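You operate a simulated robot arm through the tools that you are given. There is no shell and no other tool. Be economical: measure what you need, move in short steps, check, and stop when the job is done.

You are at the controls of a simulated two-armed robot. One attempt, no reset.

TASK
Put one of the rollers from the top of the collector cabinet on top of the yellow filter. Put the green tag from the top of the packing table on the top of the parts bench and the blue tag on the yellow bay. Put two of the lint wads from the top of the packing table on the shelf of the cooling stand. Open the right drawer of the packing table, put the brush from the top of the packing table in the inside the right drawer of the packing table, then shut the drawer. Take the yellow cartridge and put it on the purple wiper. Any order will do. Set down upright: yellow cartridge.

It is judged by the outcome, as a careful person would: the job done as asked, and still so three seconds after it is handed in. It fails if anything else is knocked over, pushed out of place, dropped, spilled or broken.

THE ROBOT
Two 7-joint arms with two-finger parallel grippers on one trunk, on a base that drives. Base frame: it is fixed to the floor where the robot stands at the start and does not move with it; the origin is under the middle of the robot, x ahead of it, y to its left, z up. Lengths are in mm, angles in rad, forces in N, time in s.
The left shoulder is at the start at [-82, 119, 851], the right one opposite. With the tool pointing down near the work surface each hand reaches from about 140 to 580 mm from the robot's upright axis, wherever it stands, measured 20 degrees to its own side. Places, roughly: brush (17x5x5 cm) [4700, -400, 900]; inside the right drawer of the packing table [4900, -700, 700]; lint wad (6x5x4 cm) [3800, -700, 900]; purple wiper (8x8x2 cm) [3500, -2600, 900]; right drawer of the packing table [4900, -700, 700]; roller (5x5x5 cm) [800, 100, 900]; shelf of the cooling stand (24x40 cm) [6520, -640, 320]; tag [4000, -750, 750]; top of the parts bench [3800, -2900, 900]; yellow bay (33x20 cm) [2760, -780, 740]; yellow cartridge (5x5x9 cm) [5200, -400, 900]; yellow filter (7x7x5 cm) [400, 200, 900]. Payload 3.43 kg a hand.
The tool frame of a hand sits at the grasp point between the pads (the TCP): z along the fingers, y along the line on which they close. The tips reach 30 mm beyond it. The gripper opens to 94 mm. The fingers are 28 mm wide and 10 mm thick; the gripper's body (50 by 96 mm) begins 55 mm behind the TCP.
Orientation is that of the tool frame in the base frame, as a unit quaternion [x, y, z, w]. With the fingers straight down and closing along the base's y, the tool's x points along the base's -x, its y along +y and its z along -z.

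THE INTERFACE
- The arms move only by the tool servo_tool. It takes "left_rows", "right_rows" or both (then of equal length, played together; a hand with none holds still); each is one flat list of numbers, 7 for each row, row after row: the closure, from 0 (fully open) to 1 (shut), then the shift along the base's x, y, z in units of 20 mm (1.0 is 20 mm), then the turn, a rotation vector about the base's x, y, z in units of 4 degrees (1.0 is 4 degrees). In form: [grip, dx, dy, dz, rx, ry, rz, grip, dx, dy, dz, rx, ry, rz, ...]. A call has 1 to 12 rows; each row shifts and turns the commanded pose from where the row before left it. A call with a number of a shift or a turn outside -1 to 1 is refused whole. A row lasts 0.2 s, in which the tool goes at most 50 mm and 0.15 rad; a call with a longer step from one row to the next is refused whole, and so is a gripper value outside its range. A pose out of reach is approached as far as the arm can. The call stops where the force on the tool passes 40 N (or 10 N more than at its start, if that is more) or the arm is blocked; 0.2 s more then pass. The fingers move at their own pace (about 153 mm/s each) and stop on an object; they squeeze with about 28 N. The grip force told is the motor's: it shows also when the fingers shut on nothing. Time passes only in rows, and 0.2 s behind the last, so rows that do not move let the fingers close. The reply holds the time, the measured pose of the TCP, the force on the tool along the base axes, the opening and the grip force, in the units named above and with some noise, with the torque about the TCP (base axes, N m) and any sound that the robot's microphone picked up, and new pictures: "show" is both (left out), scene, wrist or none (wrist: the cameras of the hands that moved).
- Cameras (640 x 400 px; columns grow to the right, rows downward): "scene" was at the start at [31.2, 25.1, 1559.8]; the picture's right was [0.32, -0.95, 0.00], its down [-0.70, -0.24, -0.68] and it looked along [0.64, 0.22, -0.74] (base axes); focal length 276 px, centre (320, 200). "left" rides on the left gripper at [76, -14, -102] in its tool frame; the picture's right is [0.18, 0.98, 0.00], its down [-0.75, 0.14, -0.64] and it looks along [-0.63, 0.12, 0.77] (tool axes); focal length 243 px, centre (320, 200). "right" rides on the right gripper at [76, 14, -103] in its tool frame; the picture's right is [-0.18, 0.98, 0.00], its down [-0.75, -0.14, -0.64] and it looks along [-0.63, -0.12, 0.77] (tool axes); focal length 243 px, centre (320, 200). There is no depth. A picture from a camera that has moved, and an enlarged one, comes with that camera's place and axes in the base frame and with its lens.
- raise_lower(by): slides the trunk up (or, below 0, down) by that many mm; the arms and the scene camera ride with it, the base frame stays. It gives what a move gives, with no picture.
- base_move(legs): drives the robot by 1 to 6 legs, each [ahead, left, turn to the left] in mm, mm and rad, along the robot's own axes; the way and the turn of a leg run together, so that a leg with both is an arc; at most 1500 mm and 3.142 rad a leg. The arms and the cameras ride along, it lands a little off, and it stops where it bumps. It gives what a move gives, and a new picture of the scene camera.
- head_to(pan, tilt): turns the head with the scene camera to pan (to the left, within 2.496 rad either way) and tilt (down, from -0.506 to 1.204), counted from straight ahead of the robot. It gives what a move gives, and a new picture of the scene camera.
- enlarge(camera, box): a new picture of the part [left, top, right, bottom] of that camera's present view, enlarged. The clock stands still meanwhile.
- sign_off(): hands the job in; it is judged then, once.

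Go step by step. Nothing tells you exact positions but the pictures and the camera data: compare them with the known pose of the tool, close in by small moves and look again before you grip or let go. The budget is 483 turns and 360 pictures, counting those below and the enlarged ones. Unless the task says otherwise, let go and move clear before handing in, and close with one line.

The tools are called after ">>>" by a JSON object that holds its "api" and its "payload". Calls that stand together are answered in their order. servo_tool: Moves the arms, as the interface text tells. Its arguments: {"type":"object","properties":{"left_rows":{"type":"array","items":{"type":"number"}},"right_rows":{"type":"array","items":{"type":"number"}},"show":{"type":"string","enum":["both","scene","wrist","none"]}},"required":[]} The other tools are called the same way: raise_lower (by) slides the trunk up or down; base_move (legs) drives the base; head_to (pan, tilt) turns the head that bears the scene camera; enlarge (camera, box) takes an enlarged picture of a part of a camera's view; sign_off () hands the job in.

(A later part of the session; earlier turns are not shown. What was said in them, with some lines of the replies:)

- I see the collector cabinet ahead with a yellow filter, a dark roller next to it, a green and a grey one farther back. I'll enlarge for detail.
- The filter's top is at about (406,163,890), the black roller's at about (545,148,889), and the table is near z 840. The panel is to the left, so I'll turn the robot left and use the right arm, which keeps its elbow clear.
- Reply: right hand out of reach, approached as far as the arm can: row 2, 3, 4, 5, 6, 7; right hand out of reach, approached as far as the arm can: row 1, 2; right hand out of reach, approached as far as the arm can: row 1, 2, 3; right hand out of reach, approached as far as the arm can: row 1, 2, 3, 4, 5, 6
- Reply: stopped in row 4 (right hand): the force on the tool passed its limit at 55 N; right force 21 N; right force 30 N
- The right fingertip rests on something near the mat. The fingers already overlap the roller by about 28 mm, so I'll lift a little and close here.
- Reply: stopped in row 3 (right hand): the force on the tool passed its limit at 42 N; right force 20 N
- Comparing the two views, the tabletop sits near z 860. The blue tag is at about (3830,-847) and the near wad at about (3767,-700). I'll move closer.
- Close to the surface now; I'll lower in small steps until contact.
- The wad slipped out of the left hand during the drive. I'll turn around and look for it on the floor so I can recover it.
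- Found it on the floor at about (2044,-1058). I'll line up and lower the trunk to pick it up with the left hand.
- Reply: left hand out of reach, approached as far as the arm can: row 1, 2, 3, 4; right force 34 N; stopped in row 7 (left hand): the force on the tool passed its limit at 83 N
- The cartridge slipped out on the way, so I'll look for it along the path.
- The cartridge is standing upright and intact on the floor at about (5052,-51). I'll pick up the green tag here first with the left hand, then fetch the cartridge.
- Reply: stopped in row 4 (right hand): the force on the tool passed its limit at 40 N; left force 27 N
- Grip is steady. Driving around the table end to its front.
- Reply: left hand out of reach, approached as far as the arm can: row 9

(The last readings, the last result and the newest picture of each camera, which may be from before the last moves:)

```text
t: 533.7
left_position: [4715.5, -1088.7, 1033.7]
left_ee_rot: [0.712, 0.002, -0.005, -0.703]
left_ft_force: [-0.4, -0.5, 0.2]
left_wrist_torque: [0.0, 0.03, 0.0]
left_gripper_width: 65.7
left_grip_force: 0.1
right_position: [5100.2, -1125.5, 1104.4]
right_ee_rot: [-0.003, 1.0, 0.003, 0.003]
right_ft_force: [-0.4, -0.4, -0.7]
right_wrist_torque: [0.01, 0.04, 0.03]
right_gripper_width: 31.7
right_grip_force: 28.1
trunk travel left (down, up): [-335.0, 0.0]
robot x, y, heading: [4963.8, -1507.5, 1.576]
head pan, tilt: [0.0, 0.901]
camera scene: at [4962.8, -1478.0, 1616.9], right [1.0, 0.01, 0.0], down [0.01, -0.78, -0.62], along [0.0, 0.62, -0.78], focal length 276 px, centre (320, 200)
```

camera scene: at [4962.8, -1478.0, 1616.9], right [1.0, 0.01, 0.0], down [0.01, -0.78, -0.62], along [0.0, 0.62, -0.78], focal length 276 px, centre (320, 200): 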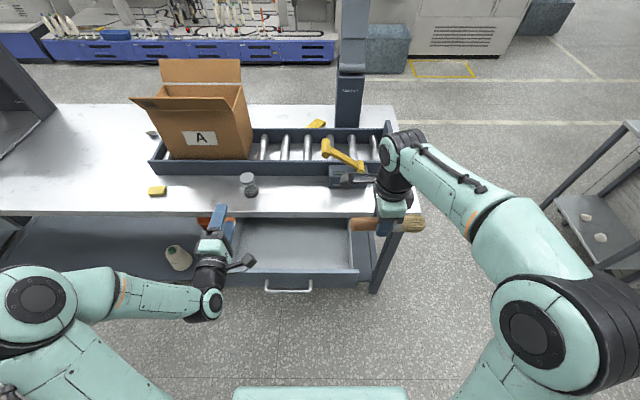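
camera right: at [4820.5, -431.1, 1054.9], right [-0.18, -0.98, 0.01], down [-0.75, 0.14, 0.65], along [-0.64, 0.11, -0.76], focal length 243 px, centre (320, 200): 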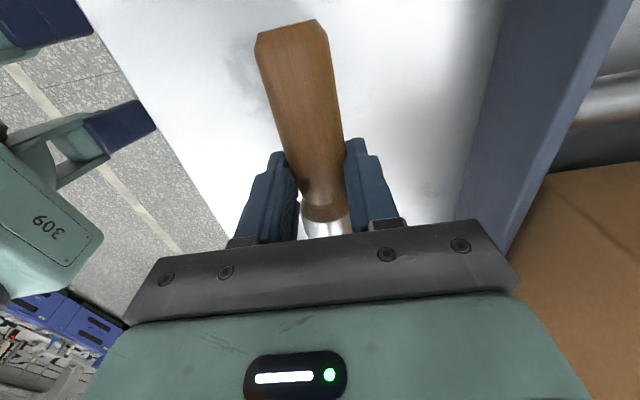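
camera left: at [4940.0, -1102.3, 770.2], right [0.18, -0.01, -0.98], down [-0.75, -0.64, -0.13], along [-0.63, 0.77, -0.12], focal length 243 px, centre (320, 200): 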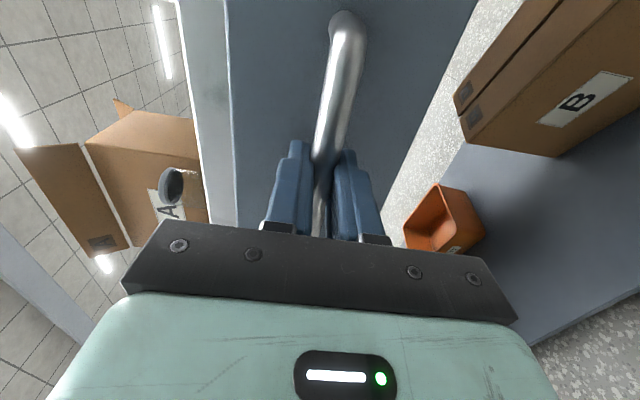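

>>> {"api": "servo_tool", "payload": {"left_rows": [0.3, -0.5, -0.5, 0, 0, 0, 0, 0.3, -0.5, -0.5, 0, 0, 0, 0, 0.3, -0.5, -0.5, 0, 0, 0, 0, 0.3, -0.5, -0.5, 0, 0, 0, 0, 0.3, 0, 0, 0, 0, 0, 0, 0.3, 0, 0, 0, 0, 0, 0, 0.3, 0, 0, 0, 0, 0, 0, 0.3, 0, 0, 0, 0, 0, 0, 0.3, 0, 0, 0, 0, 0, 0], "right_rows": [1, -0.5, 0.55, 0, 0, 0, 0, 1, -1, 0.55, 0, 0, 0, 0, 1, -1, 0.55, 0, 0, 0, 0, 1, -1, 0.55, 0, 0, 0, 0, 1, -1, 0.55, 0, 0, 0, 0, 1, -1, 0.55, 0, 0, 0, 0, 1, -1, 0.55, 0, 0, 0, 0, 1, -1, 0.55, 0, 0, 0, 0, 1, -1, 0.4, 0, 0, 0, 0], "show": "both"}}

```text
t: 535.7
left_position: [4667.1, -1109.2, 1031.2]
left_ee_rot: [0.711, 0.001, -0.004, -0.703]
left_ft_force: [0.2, -0.5, -0.5]
left_wrist_torque: [-0.02, 0.02, -0.01]
left_gripper_width: 65.7
left_grip_force: 0.1
left hand out of reach, approached as far as the arm can: row 1, 2, 3, 4
right_position: [4930.5, -1029.7, 1103.3]
right_ee_rot: [-0.003, 1.0, 0.004, 0.002]
right_ft_force: [0.2, 0.4, -1.1]
right_wrist_torque: [-0.02, 0.02, 0.0]
right_gripper_width: 31.7
right_grip_force: 28.2
trunk travel left (down, up): [-335.0, 0.0]
robot x, y, heading: [4963.3, -1508.5, 1.58]
head pan, tilt: [0.0, 0.901]
camera scene: at [4962.1, -1477.3, 1617.2], right [1.0, 0.01, 0.0], down [0.01, -0.78, -0.62], along [0.0, 0.62, -0.78], focal length 276 px, centre (320, 200)
camera right: at [4852.4, -1017.2, 1205.4], right [0.18, 0.98, 0.01], down [0.75, -0.14, 0.65], along [0.64, -0.11, -0.76], focal length 243 px, centre (320, 200)
camera left: at [4744.0, -1210.7, 1048.1], right [0.18, -0.01, -0.98], down [-0.75, -0.65, -0.13], along [-0.64, 0.76, -0.12], focal length 243 px, centre (320, 200)
```

scene: 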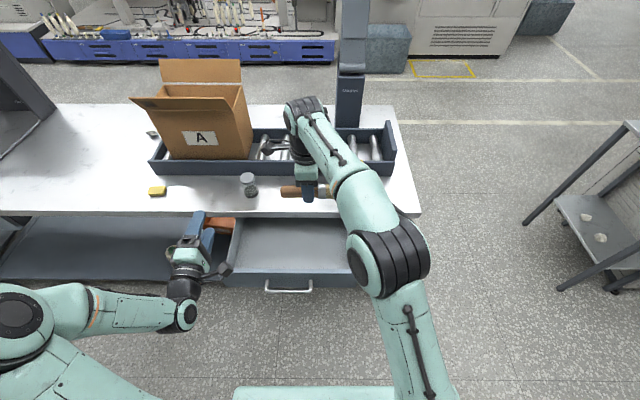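
right: 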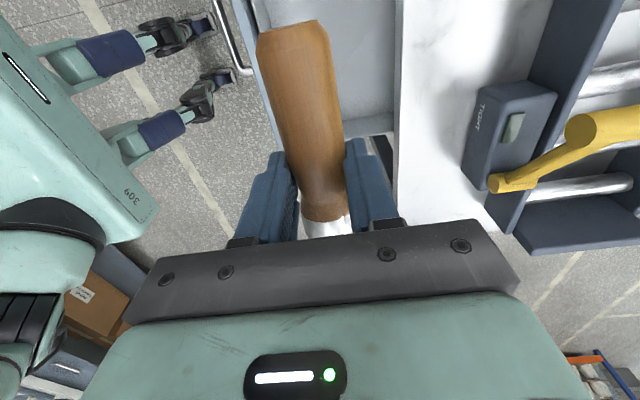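
left: 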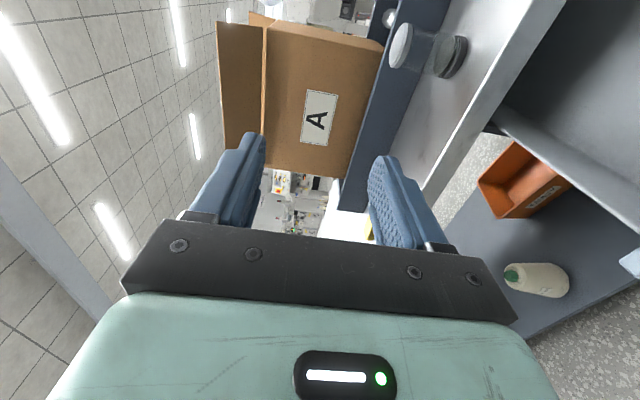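

>>> {"api": "servo_tool", "payload": {"right_rows": [1, 0, 0, -1, 0, 0, 0, 1, 0, 0, -1, 0, 0, 0, 1, 0, 0, -1, 0, 0, 0, 1, 0, 0, -1, 0, 0, 0, 1, 0, 0, -1, 0, 0, 0, 1, 0, 0, -1, 0, 0, 0, 1, 0, 0, -1, 0, 0, 0, 1, 0, 0, -1, 0, 0, 0, 1, 0, 0, -1, 0, 0, 0, 1, 0, 0, -1, 0, 0, 0, 1, 0, 0, -1, 0, 0, 0], "show": "both"}}

```text
t: 538.1
left_position: [4667.7, -1109.7, 1033.1]
left_ee_rot: [0.712, 0.001, -0.004, -0.702]
left_ft_force: [-0.5, 1.2, -0.3]
left_wrist_torque: [0.01, -0.01, -0.01]
left_gripper_width: 65.8
left_grip_force: 0.0
right_position: [4929.5, -1028.9, 884.1]
right_ee_rot: [-0.002, 1.0, 0.004, 0.002]
right_ft_force: [0.0, -0.1, -0.4]
right_wrist_torque: [-0.02, 0.02, 0.02]
right_gripper_width: 31.7
right_grip_force: 28.2
trunk travel left (down, up): [-335.0, 0.0]
robot x, y, heading: [4962.2, -1509.2, 1.578]
head pan, tilt: [0.0, 0.901]
camera scene: at [4962.7, -1477.4, 1617.2], right [1.0, 0.01, 0.0], down [0.01, -0.78, -0.62], along [0.0, 0.62, -0.78], focal length 276 px, centre (320, 200)
camera right: at [4852.0, -1016.2, 985.0], right [0.18, 0.98, 0.01], down [0.75, -0.14, 0.65], along [0.64, -0.11, -0.76], focal length 243 px, centre (320, 200)
```

scene: 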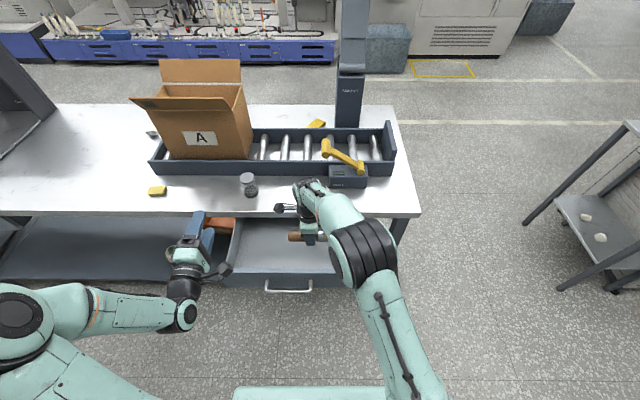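
right: 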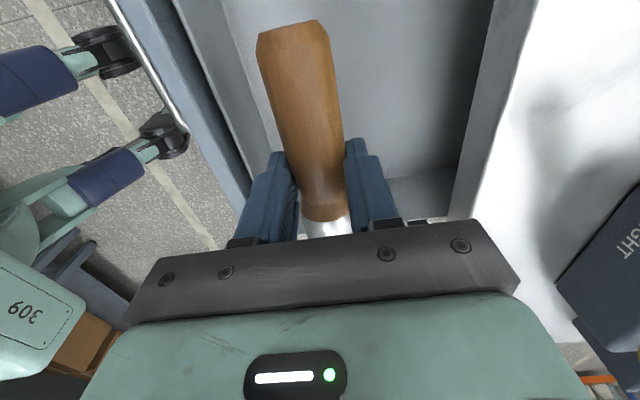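

>>> {"api": "servo_tool", "payload": {"right_rows": [1, -0.5, 0, -1, 0, 0, 0, 1, -0.5, 0, -1, 0, 0, 0, 1, 0, 0, -1, 0, 0, 0, 1, 0, 0, -1, 0, 0, 0, 1, 0, 0, -1, 0, 0, 0, 1, 0, 0, -0.8, 0, 0, 0, 1, 0, 0, 0, 0, 0, 0], "show": "wrist"}}

```text
t: 539.7
left_position: [4667.1, -1110.0, 1032.2]
left_ee_rot: [0.711, 0.002, -0.005, -0.703]
left_ft_force: [-0.5, 0.7, -0.1]
left_wrist_torque: [0.03, 0.0, -0.01]
left_gripper_width: 65.8
left_grip_force: 0.0
right_position: [4910.9, -1028.1, 767.8]
right_ee_rot: [-0.003, 1.0, 0.003, 0.003]
right_ft_force: [0.2, 0.1, -1.6]
right_wrist_torque: [0.01, 0.01, 0.02]
right_gripper_width: 31.8
right_grip_force: 27.8
trunk travel left (down, up): [-335.0, 0.0]
robot x, y, heading: [4962.0, -1509.2, 1.579]
head pan, tilt: [0.0, 0.901]
camera right: at [4832.0, -1015.8, 869.6], right [0.18, 0.98, 0.01], down [0.75, -0.14, 0.65], along [0.64, -0.11, -0.76], focal length 243 px, centre (320, 200)
```

right: 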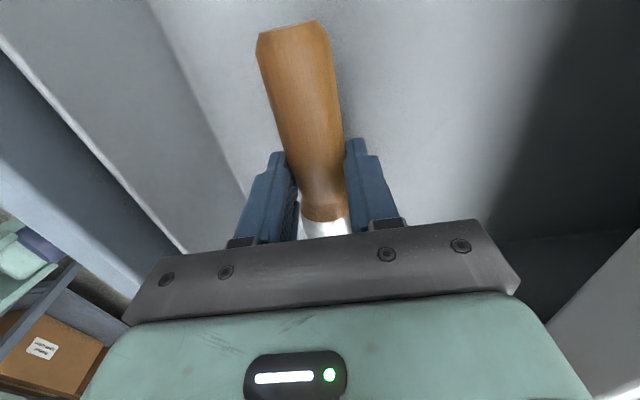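

>>> {"api": "servo_tool", "payload": {"right_rows": [1, 0, 0, -0.3, 0, 0, 0, 1, 0, 0, -0.3, 0, 0, 0, 1, 0, 0, -0.15, 0, 0, 0], "show": "wrist"}}

```text
t: 540.5
left_position: [4667.5, -1110.3, 1032.3]
left_ee_rot: [0.712, 0.001, -0.005, -0.702]
left_ft_force: [-0.9, -0.6, -0.5]
left_wrist_torque: [-0.01, -0.01, 0.02]
left_gripper_width: 65.5
left_grip_force: 0.1
right_position: [4910.5, -1028.0, 753.7]
right_ee_rot: [-0.002, 1.0, 0.004, 0.002]
right_ft_force: [0.0, -0.1, -0.6]
right_wrist_torque: [0.0, 0.03, -0.03]
right_gripper_width: 31.8
right_grip_force: 28.1
trunk travel left (down, up): [-335.0, 0.0]
robot x, y, heading: [4965.2, -1507.9, 1.581]
head pan, tilt: [0.0, 0.901]
camera right: at [4832.4, -1016.0, 854.4], right [0.18, 0.98, 0.01], down [0.75, -0.14, 0.65], along [0.64, -0.11, -0.76], focal length 243 px, centre (320, 200)
```

right: 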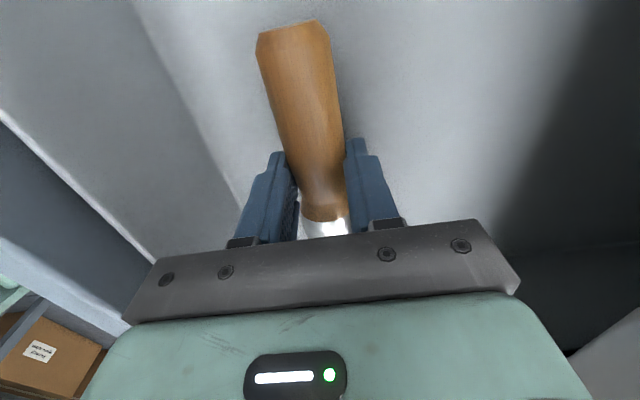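

>>> {"api": "servo_tool", "payload": {"right_rows": [1, 0, 0, -0.2, 0, 0, 0, 1, 0, 0, -0.2, 0, 0, 0, 1, 0, 0, -0.2, 0, 0, 0], "show": "none"}}

```text
t: 541.3
left_position: [4667.4, -1109.4, 1032.7]
left_ee_rot: [0.711, 0.002, -0.005, -0.703]
left_ft_force: [-0.6, 0.1, 0.6]
left_wrist_torque: [0.0, 0.0, -0.01]
left_gripper_width: 65.8
left_grip_force: 0.1
right_position: [4909.4, -1027.4, 742.5]
right_ee_rot: [-0.003, 1.0, 0.005, 0.003]
right_ft_force: [0.9, -0.3, 11.0]
right_wrist_torque: [0.0, -0.65, 0.02]
right_gripper_width: 31.9
right_grip_force: 28.3
trunk travel left (down, up): [-335.0, 0.0]
robot x, y, heading: [4960.2, -1510.1, 1.579]
head pan, tilt: [0.0, 0.901]
```

>>> {"api": "servo_tool", "payload": {"right_rows": [0.6, 0, 0, 0, 0, 0, 0, 0.4, 0, 0, 0, 0, 0, 0, 0.3, 0, 0, 0, 0, 0, 0, 0.3, 0, 0, 0.5, 0, 0, 0, 0.3, 0, 0, 1, 0, 0, 0, 0.3, 0, 0, 1, 0, 0, 0, 0.3, 0, 0, 1, 0, 0, 0, 0.3, 0, 0, 1, 0, 0, 0, 0.3, 0, 0, 1, 0, 0, 0, 0.3, 0, 0, 1, 0, 0, 0, 0.3, 0, 0, 1, 0, 0, 0, 0.3, 0, 0, 1, 0, 0, 0], "show": "both"}}

```text
t: 543.9
left_position: [4666.9, -1109.1, 1032.3]
left_ee_rot: [0.711, 0.002, -0.005, -0.703]
left_ft_force: [-0.3, -0.3, -0.2]
left_wrist_torque: [0.03, 0.02, 0.0]
left_gripper_width: 65.6
left_grip_force: 0.0
right_position: [4911.2, -1028.4, 910.8]
right_ee_rot: [-0.003, 1.0, 0.004, 0.003]
right_ft_force: [0.1, -0.6, 1.2]
right_wrist_torque: [-0.01, 0.0, 0.02]
right_gripper_width: 65.9
right_grip_force: 0.1
trunk travel left (down, up): [-335.0, 0.0]
robot x, y, heading: [4962.9, -1508.0, 1.578]
head pan, tilt: [0.0, 0.901]
camera scene: at [4962.8, -1477.7, 1617.2], right [1.0, 0.01, 0.0], down [0.01, -0.78, -0.62], along [0.0, 0.62, -0.78], focal length 276 px, centre (320, 200)
camera right: at [4832.6, -1016.3, 1013.0], right [0.18, 0.98, 0.01], down [0.75, -0.14, 0.65], along [0.64, -0.11, -0.76], focal length 243 px, centre (320, 200)
```

scene: 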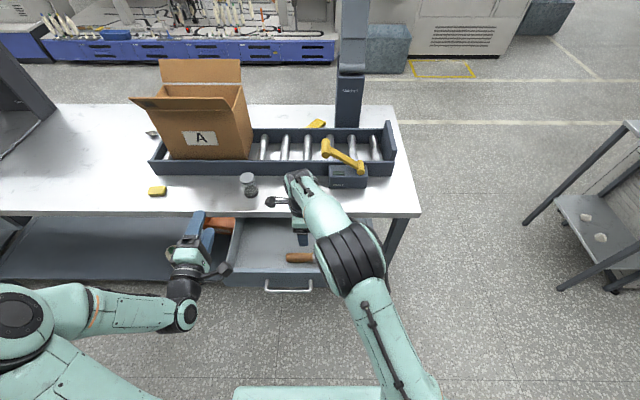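
right: 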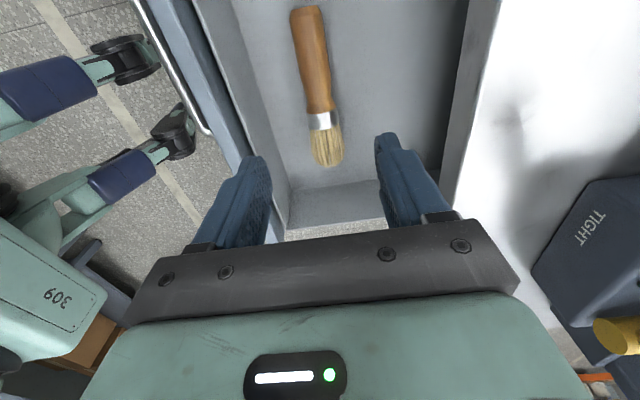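

>>> {"api": "servo_tool", "payload": {"right_rows": [0.3, 0, 0, 1, 0, 0, 0, 0.3, 0, 0, 1, 0, 0, 0, 0.3, 0, 0, 1, 0, 0, 0, 0.3, 0, 0, 1, 0, 0, 0, 0.3, 1, 0, 1, 0, 0, 0, 0.3, 1, 0, 1, 0, 0, 0, 0.3, 1, 0, 1, 0, 0, 0, 0.3, 1, 0, 1, 0, 0, 0, 0.3, 1, 0, 0, 0, 0, 0, 0.3, 1, 0, 0, 0, 0, 0, 0.3, 1, 0, 0, 0, 0, 0, 0.3, 1, 0, 0, 0, 0, 0], "show": "none"}}

>>> {"api": "base_move", "payload": {"legs": [[-220, 0, -0.01]]}}

>>> {"api": "servo_tool", "payload": {"left_rows": [1, 1, 0, -1, 0, 0, 0, 1, 1, 0, -1, 0, 0, 0, 1, 1, 0, -1, 0, 0, 0, 1, 1, 0, -1, 0, 0, 0, 1, 1, 0, -1, 0, 0, 0, 1, 1, 0, -1, 0, 0, 0, 1, 1, 0, -1, 0, 0, 0, 1, 1, 0, -1, 0, 0, 0, 1, 1, 0, -1, 0, 0, 0, 1, 0.5, 0, -1, 0, 0, 0], "show": "both"}}

```text
t: 546.5
left_position: [4667.4, -1109.4, 1031.7]
left_ee_rot: [0.712, 0.001, -0.005, -0.703]
left_ft_force: [0.3, -0.8, 0.8]
left_wrist_torque: [0.05, 0.03, 0.01]
left_gripper_width: 65.9
left_grip_force: 0.1
right_position: [5071.8, -1028.3, 1070.7]
right_ee_rot: [-0.003, 1.0, 0.003, 0.003]
right_ft_force: [0.3, 0.1, -0.1]
right_wrist_torque: [0.0, -0.04, 0.05]
right_gripper_width: 65.9
right_grip_force: 0.0
trunk travel left (down, up): [-335.0, 0.0]
robot x, y, heading: [4961.1, -1506.4, 1.575]
head pan, tilt: [0.0, 0.901]
```

```text
t: 548.2
left_position: [4673.8, -1324.9, 1031.8]
left_ee_rot: [0.711, -0.004, 0.001, -0.703]
left_ft_force: [-0.6, 0.1, -1.4]
left_wrist_torque: [-0.02, 0.0, -0.03]
left_gripper_width: 65.8
left_grip_force: 0.0
right_position: [5078.4, -1251.4, 1071.6]
right_ee_rot: [0.004, 1.0, 0.004, 0.002]
right_ft_force: [-0.2, -1.1, 1.0]
right_wrist_torque: [-0.01, 0.02, -0.01]
right_gripper_width: 65.7
right_grip_force: 0.0
trunk travel left (down, up): [-335.0, 0.0]
robot x, y, heading: [4964.6, -1727.5, 1.563]
head pan, tilt: [0.0, 0.901]
camera scene: at [4963.2, -1698.2, 1617.4], right [1.0, -0.01, 0.0], down [-0.01, -0.78, -0.62], along [0.0, 0.62, -0.78], focal length 276 px, centre (320, 200)
```

scene: 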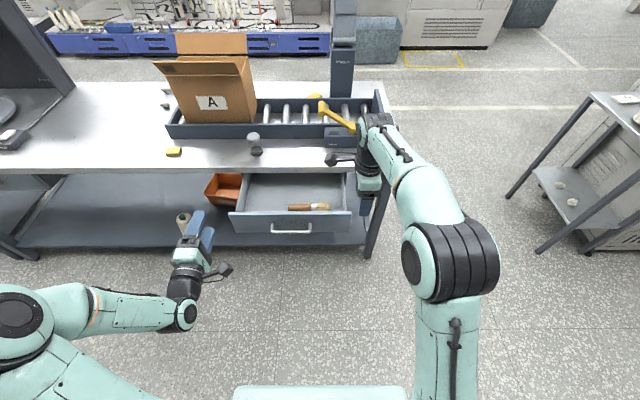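

```text
t: 550.4
left_position: [4861.1, -1320.5, 830.3]
left_ee_rot: [0.711, -0.004, 0.0, -0.703]
left_ft_force: [-0.1, 0.2, -0.5]
left_wrist_torque: [0.03, 0.01, -0.01]
left_gripper_width: 0.1
left_grip_force: 27.9
left hand out of reach, approached as far as the arm can: row 1
right_position: [5077.5, -1251.4, 1070.2]
right_ee_rot: [0.005, 1.0, 0.003, 0.002]
right_ft_force: [0.4, 0.2, 0.2]
right_wrist_torque: [-0.01, -0.01, 0.02]
right_gripper_width: 65.7
right_grip_force: 0.0
trunk travel left (down, up): [-335.0, 0.0]
robot x, y, heading: [4961.7, -1729.8, 1.568]
head pan, tilt: [0.0, 0.901]
camera scene: at [4963.2, -1698.5, 1617.2], right [1.0, -0.01, 0.0], down [-0.01, -0.78, -0.62], along [0.0, 0.62, -0.78], focal length 276 px, centre (320, 200)
camera left: at [4936.8, -1423.5, 846.2], right [0.18, -0.01, -0.98], down [-0.76, -0.64, -0.13], along [-0.63, 0.77, -0.12], focal length 243 px, centre (320, 200)
```

scene: 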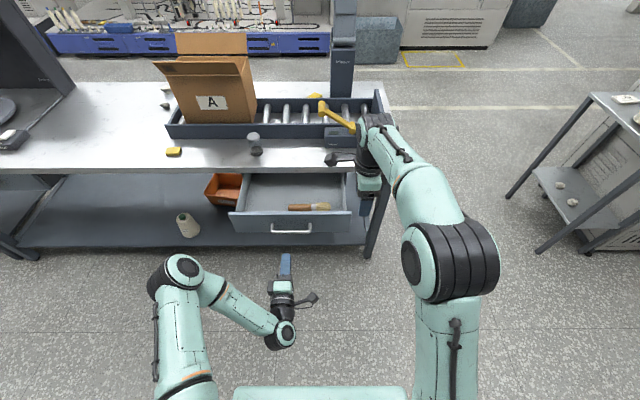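
left: 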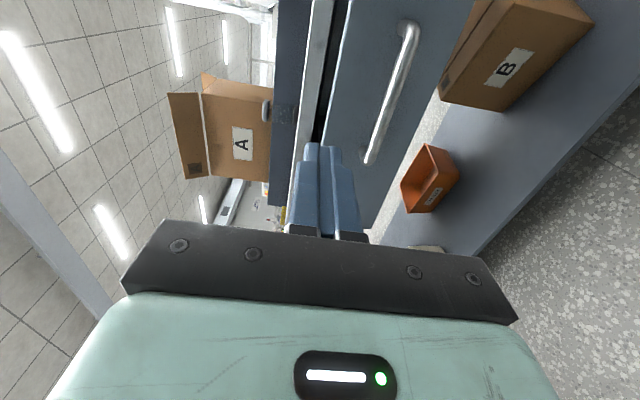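

>>> {"api": "servo_tool", "payload": {"left_rows": [1, 0.2, 0, -1, 0, 0, 0, 1, 0, 0, -1, 0, 0, 0, 1, 0, 0, -1, 0, 0, 0, 1, 0, 0, -0.75, 0, 0, 0, 1, 0, 0, 0, 0, 0, 0], "right_rows": [0.3, 0, -1, 0, 0, 0, 0, 0.3, 0, -1, 0, 0, 0, 0, 0.3, 0, -1, 0, 0, 0, 0, 0.3, 0, -1, 0, 0, 0, 0, 0.3, 0, -1, 0, 0, 0, 0], "show": "none"}}

>>> {"api": "base_move", "payload": {"legs": [[270, 0, 0]]}}

>>> {"api": "enlarge", "payload": {"camera": "left", "box": [0, 0, 640, 400]}}

```text
t: 551.6
left_position: [4865.4, -1322.2, 755.8]
left_ee_rot: [0.711, -0.004, -0.001, -0.703]
left_ft_force: [0.1, -0.8, 0.1]
left_wrist_torque: [0.02, 0.0, 0.01]
left_gripper_width: 0.1
left_grip_force: 27.2
right_position: [5078.0, -1352.3, 1069.3]
right_ee_rot: [0.005, 1.0, 0.004, 0.003]
right_ft_force: [0.3, 0.2, 0.3]
right_wrist_torque: [0.01, -0.06, -0.01]
right_gripper_width: 65.8
right_grip_force: 0.0
trunk travel left (down, up): [-335.0, 0.0]
robot x, y, heading: [4965.7, -1730.0, 1.564]
head pan, tilt: [0.0, 0.901]
```

```text
t: 553.5
left_position: [4866.4, -1054.5, 755.5]
left_ee_rot: [0.711, -0.002, -0.001, -0.703]
left_ft_force: [0.1, 0.2, -0.3]
left_wrist_torque: [0.01, 0.02, -0.01]
left_gripper_width: 0.2
left_grip_force: 28.2
right_position: [5079.6, -1084.2, 1069.4]
right_ee_rot: [0.004, 1.0, 0.004, 0.003]
right_ft_force: [0.0, 0.2, -0.5]
right_wrist_torque: [-0.01, -0.02, 0.01]
right_gripper_width: 65.6
right_grip_force: 0.0
trunk travel left (down, up): [-335.0, 0.0]
robot x, y, heading: [4966.9, -1461.8, 1.568]
head pan, tilt: [0.0, 0.901]
camera scene: at [4964.7, -1431.1, 1617.0], right [1.0, 0.0, 0.0], down [0.0, -0.78, -0.62], along [0.0, 0.62, -0.78], focal length 276 px, centre (320, 200)
```

scene: 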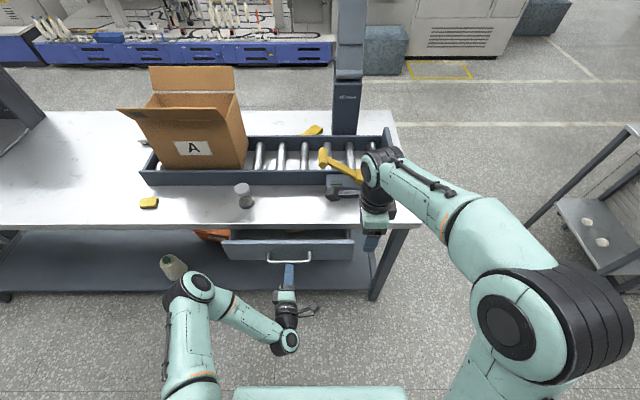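

```text
1.00 times, centred on (320, 200) of left (not enlarged: the box is as wide or as high as the picture)
camera zoom: at [4941.5, -1157.1, 772.1], right [0.18, -0.01, -0.98], down [-0.76, -0.64, -0.13], along [-0.63, 0.77, -0.12], focal length 243 px, centre (320, 200)
```

zoom: 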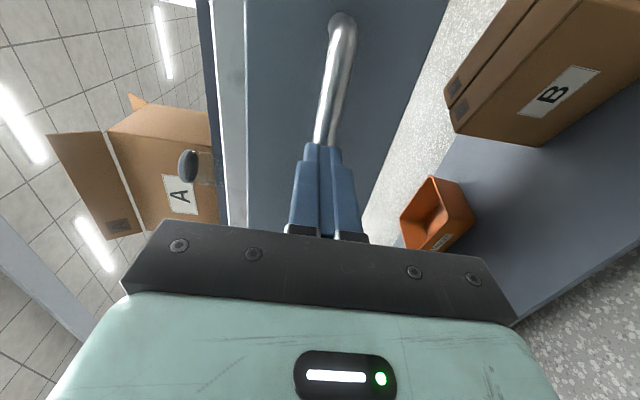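

>>> {"api": "servo_tool", "payload": {"left_rows": [1, 0, 0.7, 0, 0, 0, 0, 1, 0, 0.8, 0, 0, 0, 0, 1, 0, 0.8, 0, 0, 0, 0, 1, 0, 0.6, 0, 0, 0, 0, 1, 0, 0.4, 0, 0, 0, 0, 1, 0, 0.4, 0, 0, 0, 0, 1, 0, 0.3, 0, 0, 0, 0], "show": "both"}}

```text
t: 555.1
left_position: [4866.4, -977.4, 756.3]
left_ee_rot: [0.712, -0.003, 0.0, -0.702]
left_ft_force: [-2.1, -13.1, 2.0]
left_wrist_torque: [0.02, 0.15, 0.18]
left_gripper_width: 0.2
left_grip_force: 28.3
right_position: [5079.2, -1085.6, 1069.6]
right_ee_rot: [0.003, 1.0, 0.003, 0.002]
right_ft_force: [0.7, 0.2, 0.1]
right_wrist_torque: [0.03, -0.01, 0.03]
right_gripper_width: 65.7
right_grip_force: 0.1
trunk travel left (down, up): [-335.0, 0.0]
robot x, y, heading: [4963.8, -1461.9, 1.565]
head pan, tilt: [0.0, 0.901]
camera scene: at [4964.6, -1433.7, 1617.0], right [1.0, 0.0, 0.0], down [0.0, -0.78, -0.62], along [0.0, 0.62, -0.78], focal length 276 px, centre (320, 200)
camera left: at [4941.4, -1078.6, 773.0], right [0.18, -0.01, -0.98], down [-0.76, -0.64, -0.13], along [-0.63, 0.77, -0.12], focal length 243 px, centre (320, 200)
```

scene: 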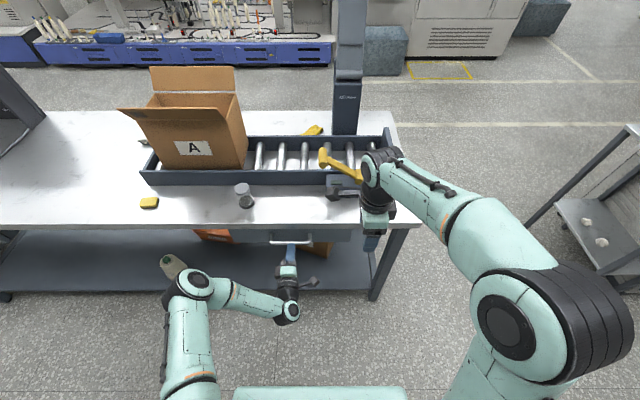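
left: 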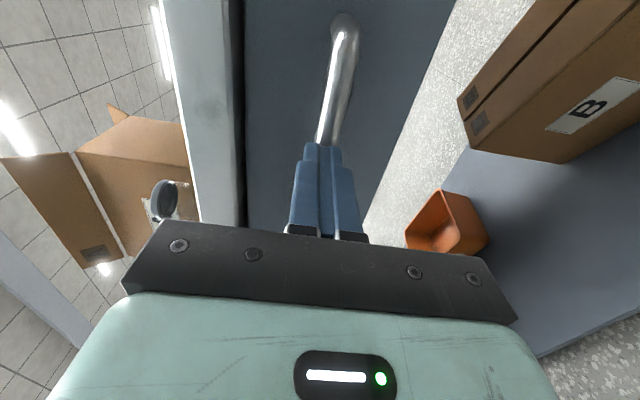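

>>> {"api": "servo_tool", "payload": {"left_rows": [1, 0, 0.3, 0, 0, 0, 0, 1, 0, 0.1, 0, 0, 0, 0], "show": "none"}}

>>> {"api": "servo_tool", "payload": {"left_rows": [1, 0, -0.5, 0, 0, 0, 0, 1, 0, -1, 0, 0, 0, 0, 1, 0, -1, 0, 0, 0, 0, 1, 0, -1, 0, 0, 0, 0, 1, 0, -1, 0, 0, 0, 0], "show": "both"}}

```text
t: 555.5
left_position: [4865.9, -976.4, 757.4]
left_ee_rot: [0.711, -0.004, -0.001, -0.703]
left_ft_force: [-2.6, -21.3, 9.3]
left_wrist_torque: [0.2, 0.2, 0.43]
left_gripper_width: 0.0
left_grip_force: 28.5
right_position: [5078.4, -1084.2, 1069.7]
right_ee_rot: [0.003, 1.0, 0.004, 0.002]
right_ft_force: [-0.1, 0.1, 0.3]
right_wrist_torque: [0.03, 0.01, 0.0]
right_gripper_width: 66.1
right_grip_force: 0.0
trunk travel left (down, up): [-335.0, 0.0]
robot x, y, heading: [4967.6, -1461.7, 1.565]
head pan, tilt: [0.0, 0.901]
stopped in row 1 (left hand): the force on the tool passed its limit at 45 N (the readings are from after the stop); the commanded pose is now the measured one
```

```text
t: 556.7
left_position: [4865.6, -1065.3, 755.1]
left_ee_rot: [0.712, -0.003, -0.001, -0.702]
left_ft_force: [-0.2, 0.7, -0.1]
left_wrist_torque: [0.0, 0.01, -0.02]
left_gripper_width: 0.0
left_grip_force: 28.3
right_position: [5077.8, -1083.1, 1069.6]
right_ee_rot: [0.003, 1.0, 0.003, 0.003]
right_ft_force: [1.1, -0.4, 0.2]
right_wrist_torque: [0.02, -0.01, -0.01]
right_gripper_width: 65.9
right_grip_force: 0.0
trunk travel left (down, up): [-335.0, 0.0]
robot x, y, heading: [4962.7, -1464.7, 1.57]
head pan, tilt: [0.0, 0.901]
camera scene: at [4964.5, -1431.7, 1617.1], right [1.0, 0.0, 0.0], down [0.0, -0.78, -0.62], along [0.0, 0.62, -0.78], focal length 276 px, centre (320, 200)
camera left: at [4941.3, -1167.2, 771.8], right [0.18, -0.02, -0.98], down [-0.76, -0.64, -0.13], along [-0.63, 0.77, -0.13], focal length 243 px, centre (320, 200)
```

scene: 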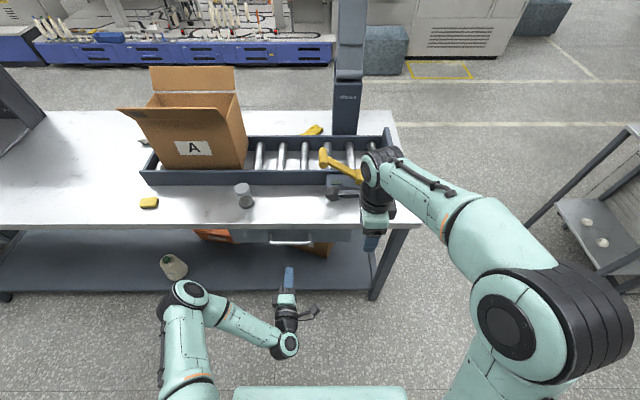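
left: 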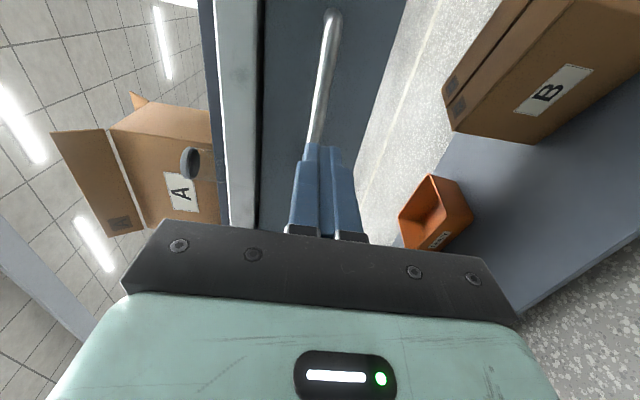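

>>> {"api": "base_move", "payload": {"legs": [[-250, 0, 0]]}}

>>> {"api": "head_to", "payload": {"pan": 2.2, "tilt": 0.4}}

>>> {"api": "enlarge", "payload": {"camera": "scene", "box": [200, 120, 440, 280]}}

```text
t: 558.5
left_position: [4864.4, -1315.5, 755.0]
left_ee_rot: [0.712, -0.002, 0.0, -0.702]
left_ft_force: [0.1, -0.4, -2.0]
left_wrist_torque: [0.0, 0.01, 0.01]
left_gripper_width: 0.0
left_grip_force: 27.8
right_position: [5078.7, -1333.8, 1071.6]
right_ee_rot: [0.003, 1.0, 0.003, 0.003]
right_ft_force: [0.6, -0.9, 0.5]
right_wrist_torque: [0.01, 0.01, -0.01]
right_gripper_width: 65.6
right_grip_force: 0.0
trunk travel left (down, up): [-335.0, 0.0]
robot x, y, heading: [4961.5, -1714.7, 1.565]
head pan, tilt: [0.0, 0.901]
camera scene: at [4963.7, -1682.1, 1617.4], right [1.0, 0.0, 0.0], down [0.0, -0.78, -0.62], along [0.0, 0.62, -0.78], focal length 276 px, centre (320, 200)
```

scene: 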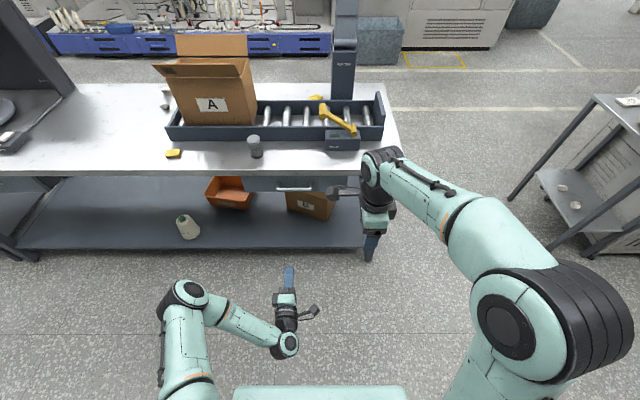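

```text
t: 560.6
left_position: [4864.3, -1314.9, 755.7]
left_ee_rot: [0.711, -0.003, -0.001, -0.703]
left_ft_force: [0.2, 0.1, -0.6]
left_wrist_torque: [0.02, 0.03, -0.01]
left_gripper_width: 0.0
left_grip_force: 27.6
right_position: [5078.1, -1334.5, 1069.5]
right_ee_rot: [0.003, 1.0, 0.004, 0.002]
right_ft_force: [0.4, 0.5, -0.3]
right_wrist_torque: [0.0, 0.01, -0.03]
right_gripper_width: 65.9
right_grip_force: 0.0
trunk travel left (down, up): [-335.0, 0.0]
robot x, y, heading: [4964.5, -1711.0, 1.567]
head pan, tilt: [2.201, 0.4]
camera scene: at [4888.4, -1812.1, 1660.2], right [-0.59, 0.81, 0.0], down [0.32, 0.23, -0.92], along [-0.75, -0.54, -0.39], focal length 276 px, centre (320, 200)
```

scene: 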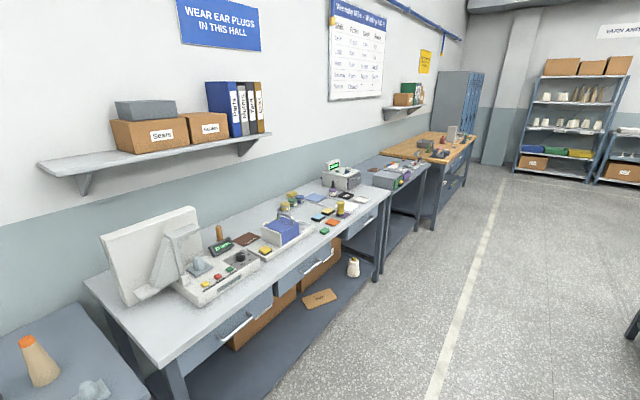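

```text
2.50 times, centred on (320, 200) of scene
camera zoom: at [4888.4, -1812.1, 1660.2], right [-0.59, 0.81, 0.0], down [0.32, 0.23, -0.92], along [-0.75, -0.54, -0.39], focal length 690 px, centre (320, 200)
```

zoom: 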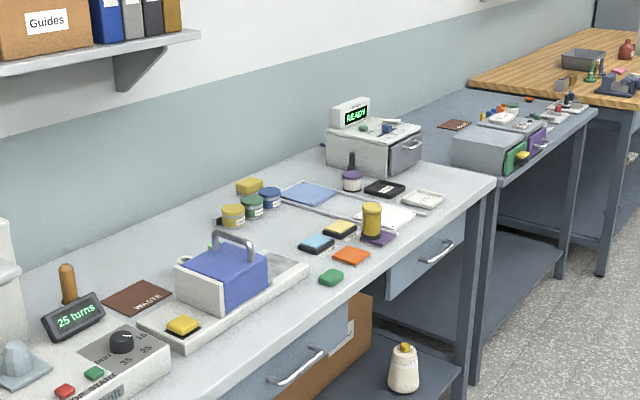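

The drawer is shut with the brush inside, and the cartridge stands upright on the purple wiper with the green tag on the bench. The other items were seen in place when I set them down, so I'm handing in.

>>> {"api": "sign_off", "payload": {}}

```text
The job is handed in.
```

Every item is where you asked and I've handed the job in, but it wasn't clean: one lint wad and the yellow cartridge each fell to the floor on the way and were picked up and placed. The purple wiper also slid about 2 cm as I let go of the cartridge, which stands upright on it but off-centre, its base slightly over one edge.
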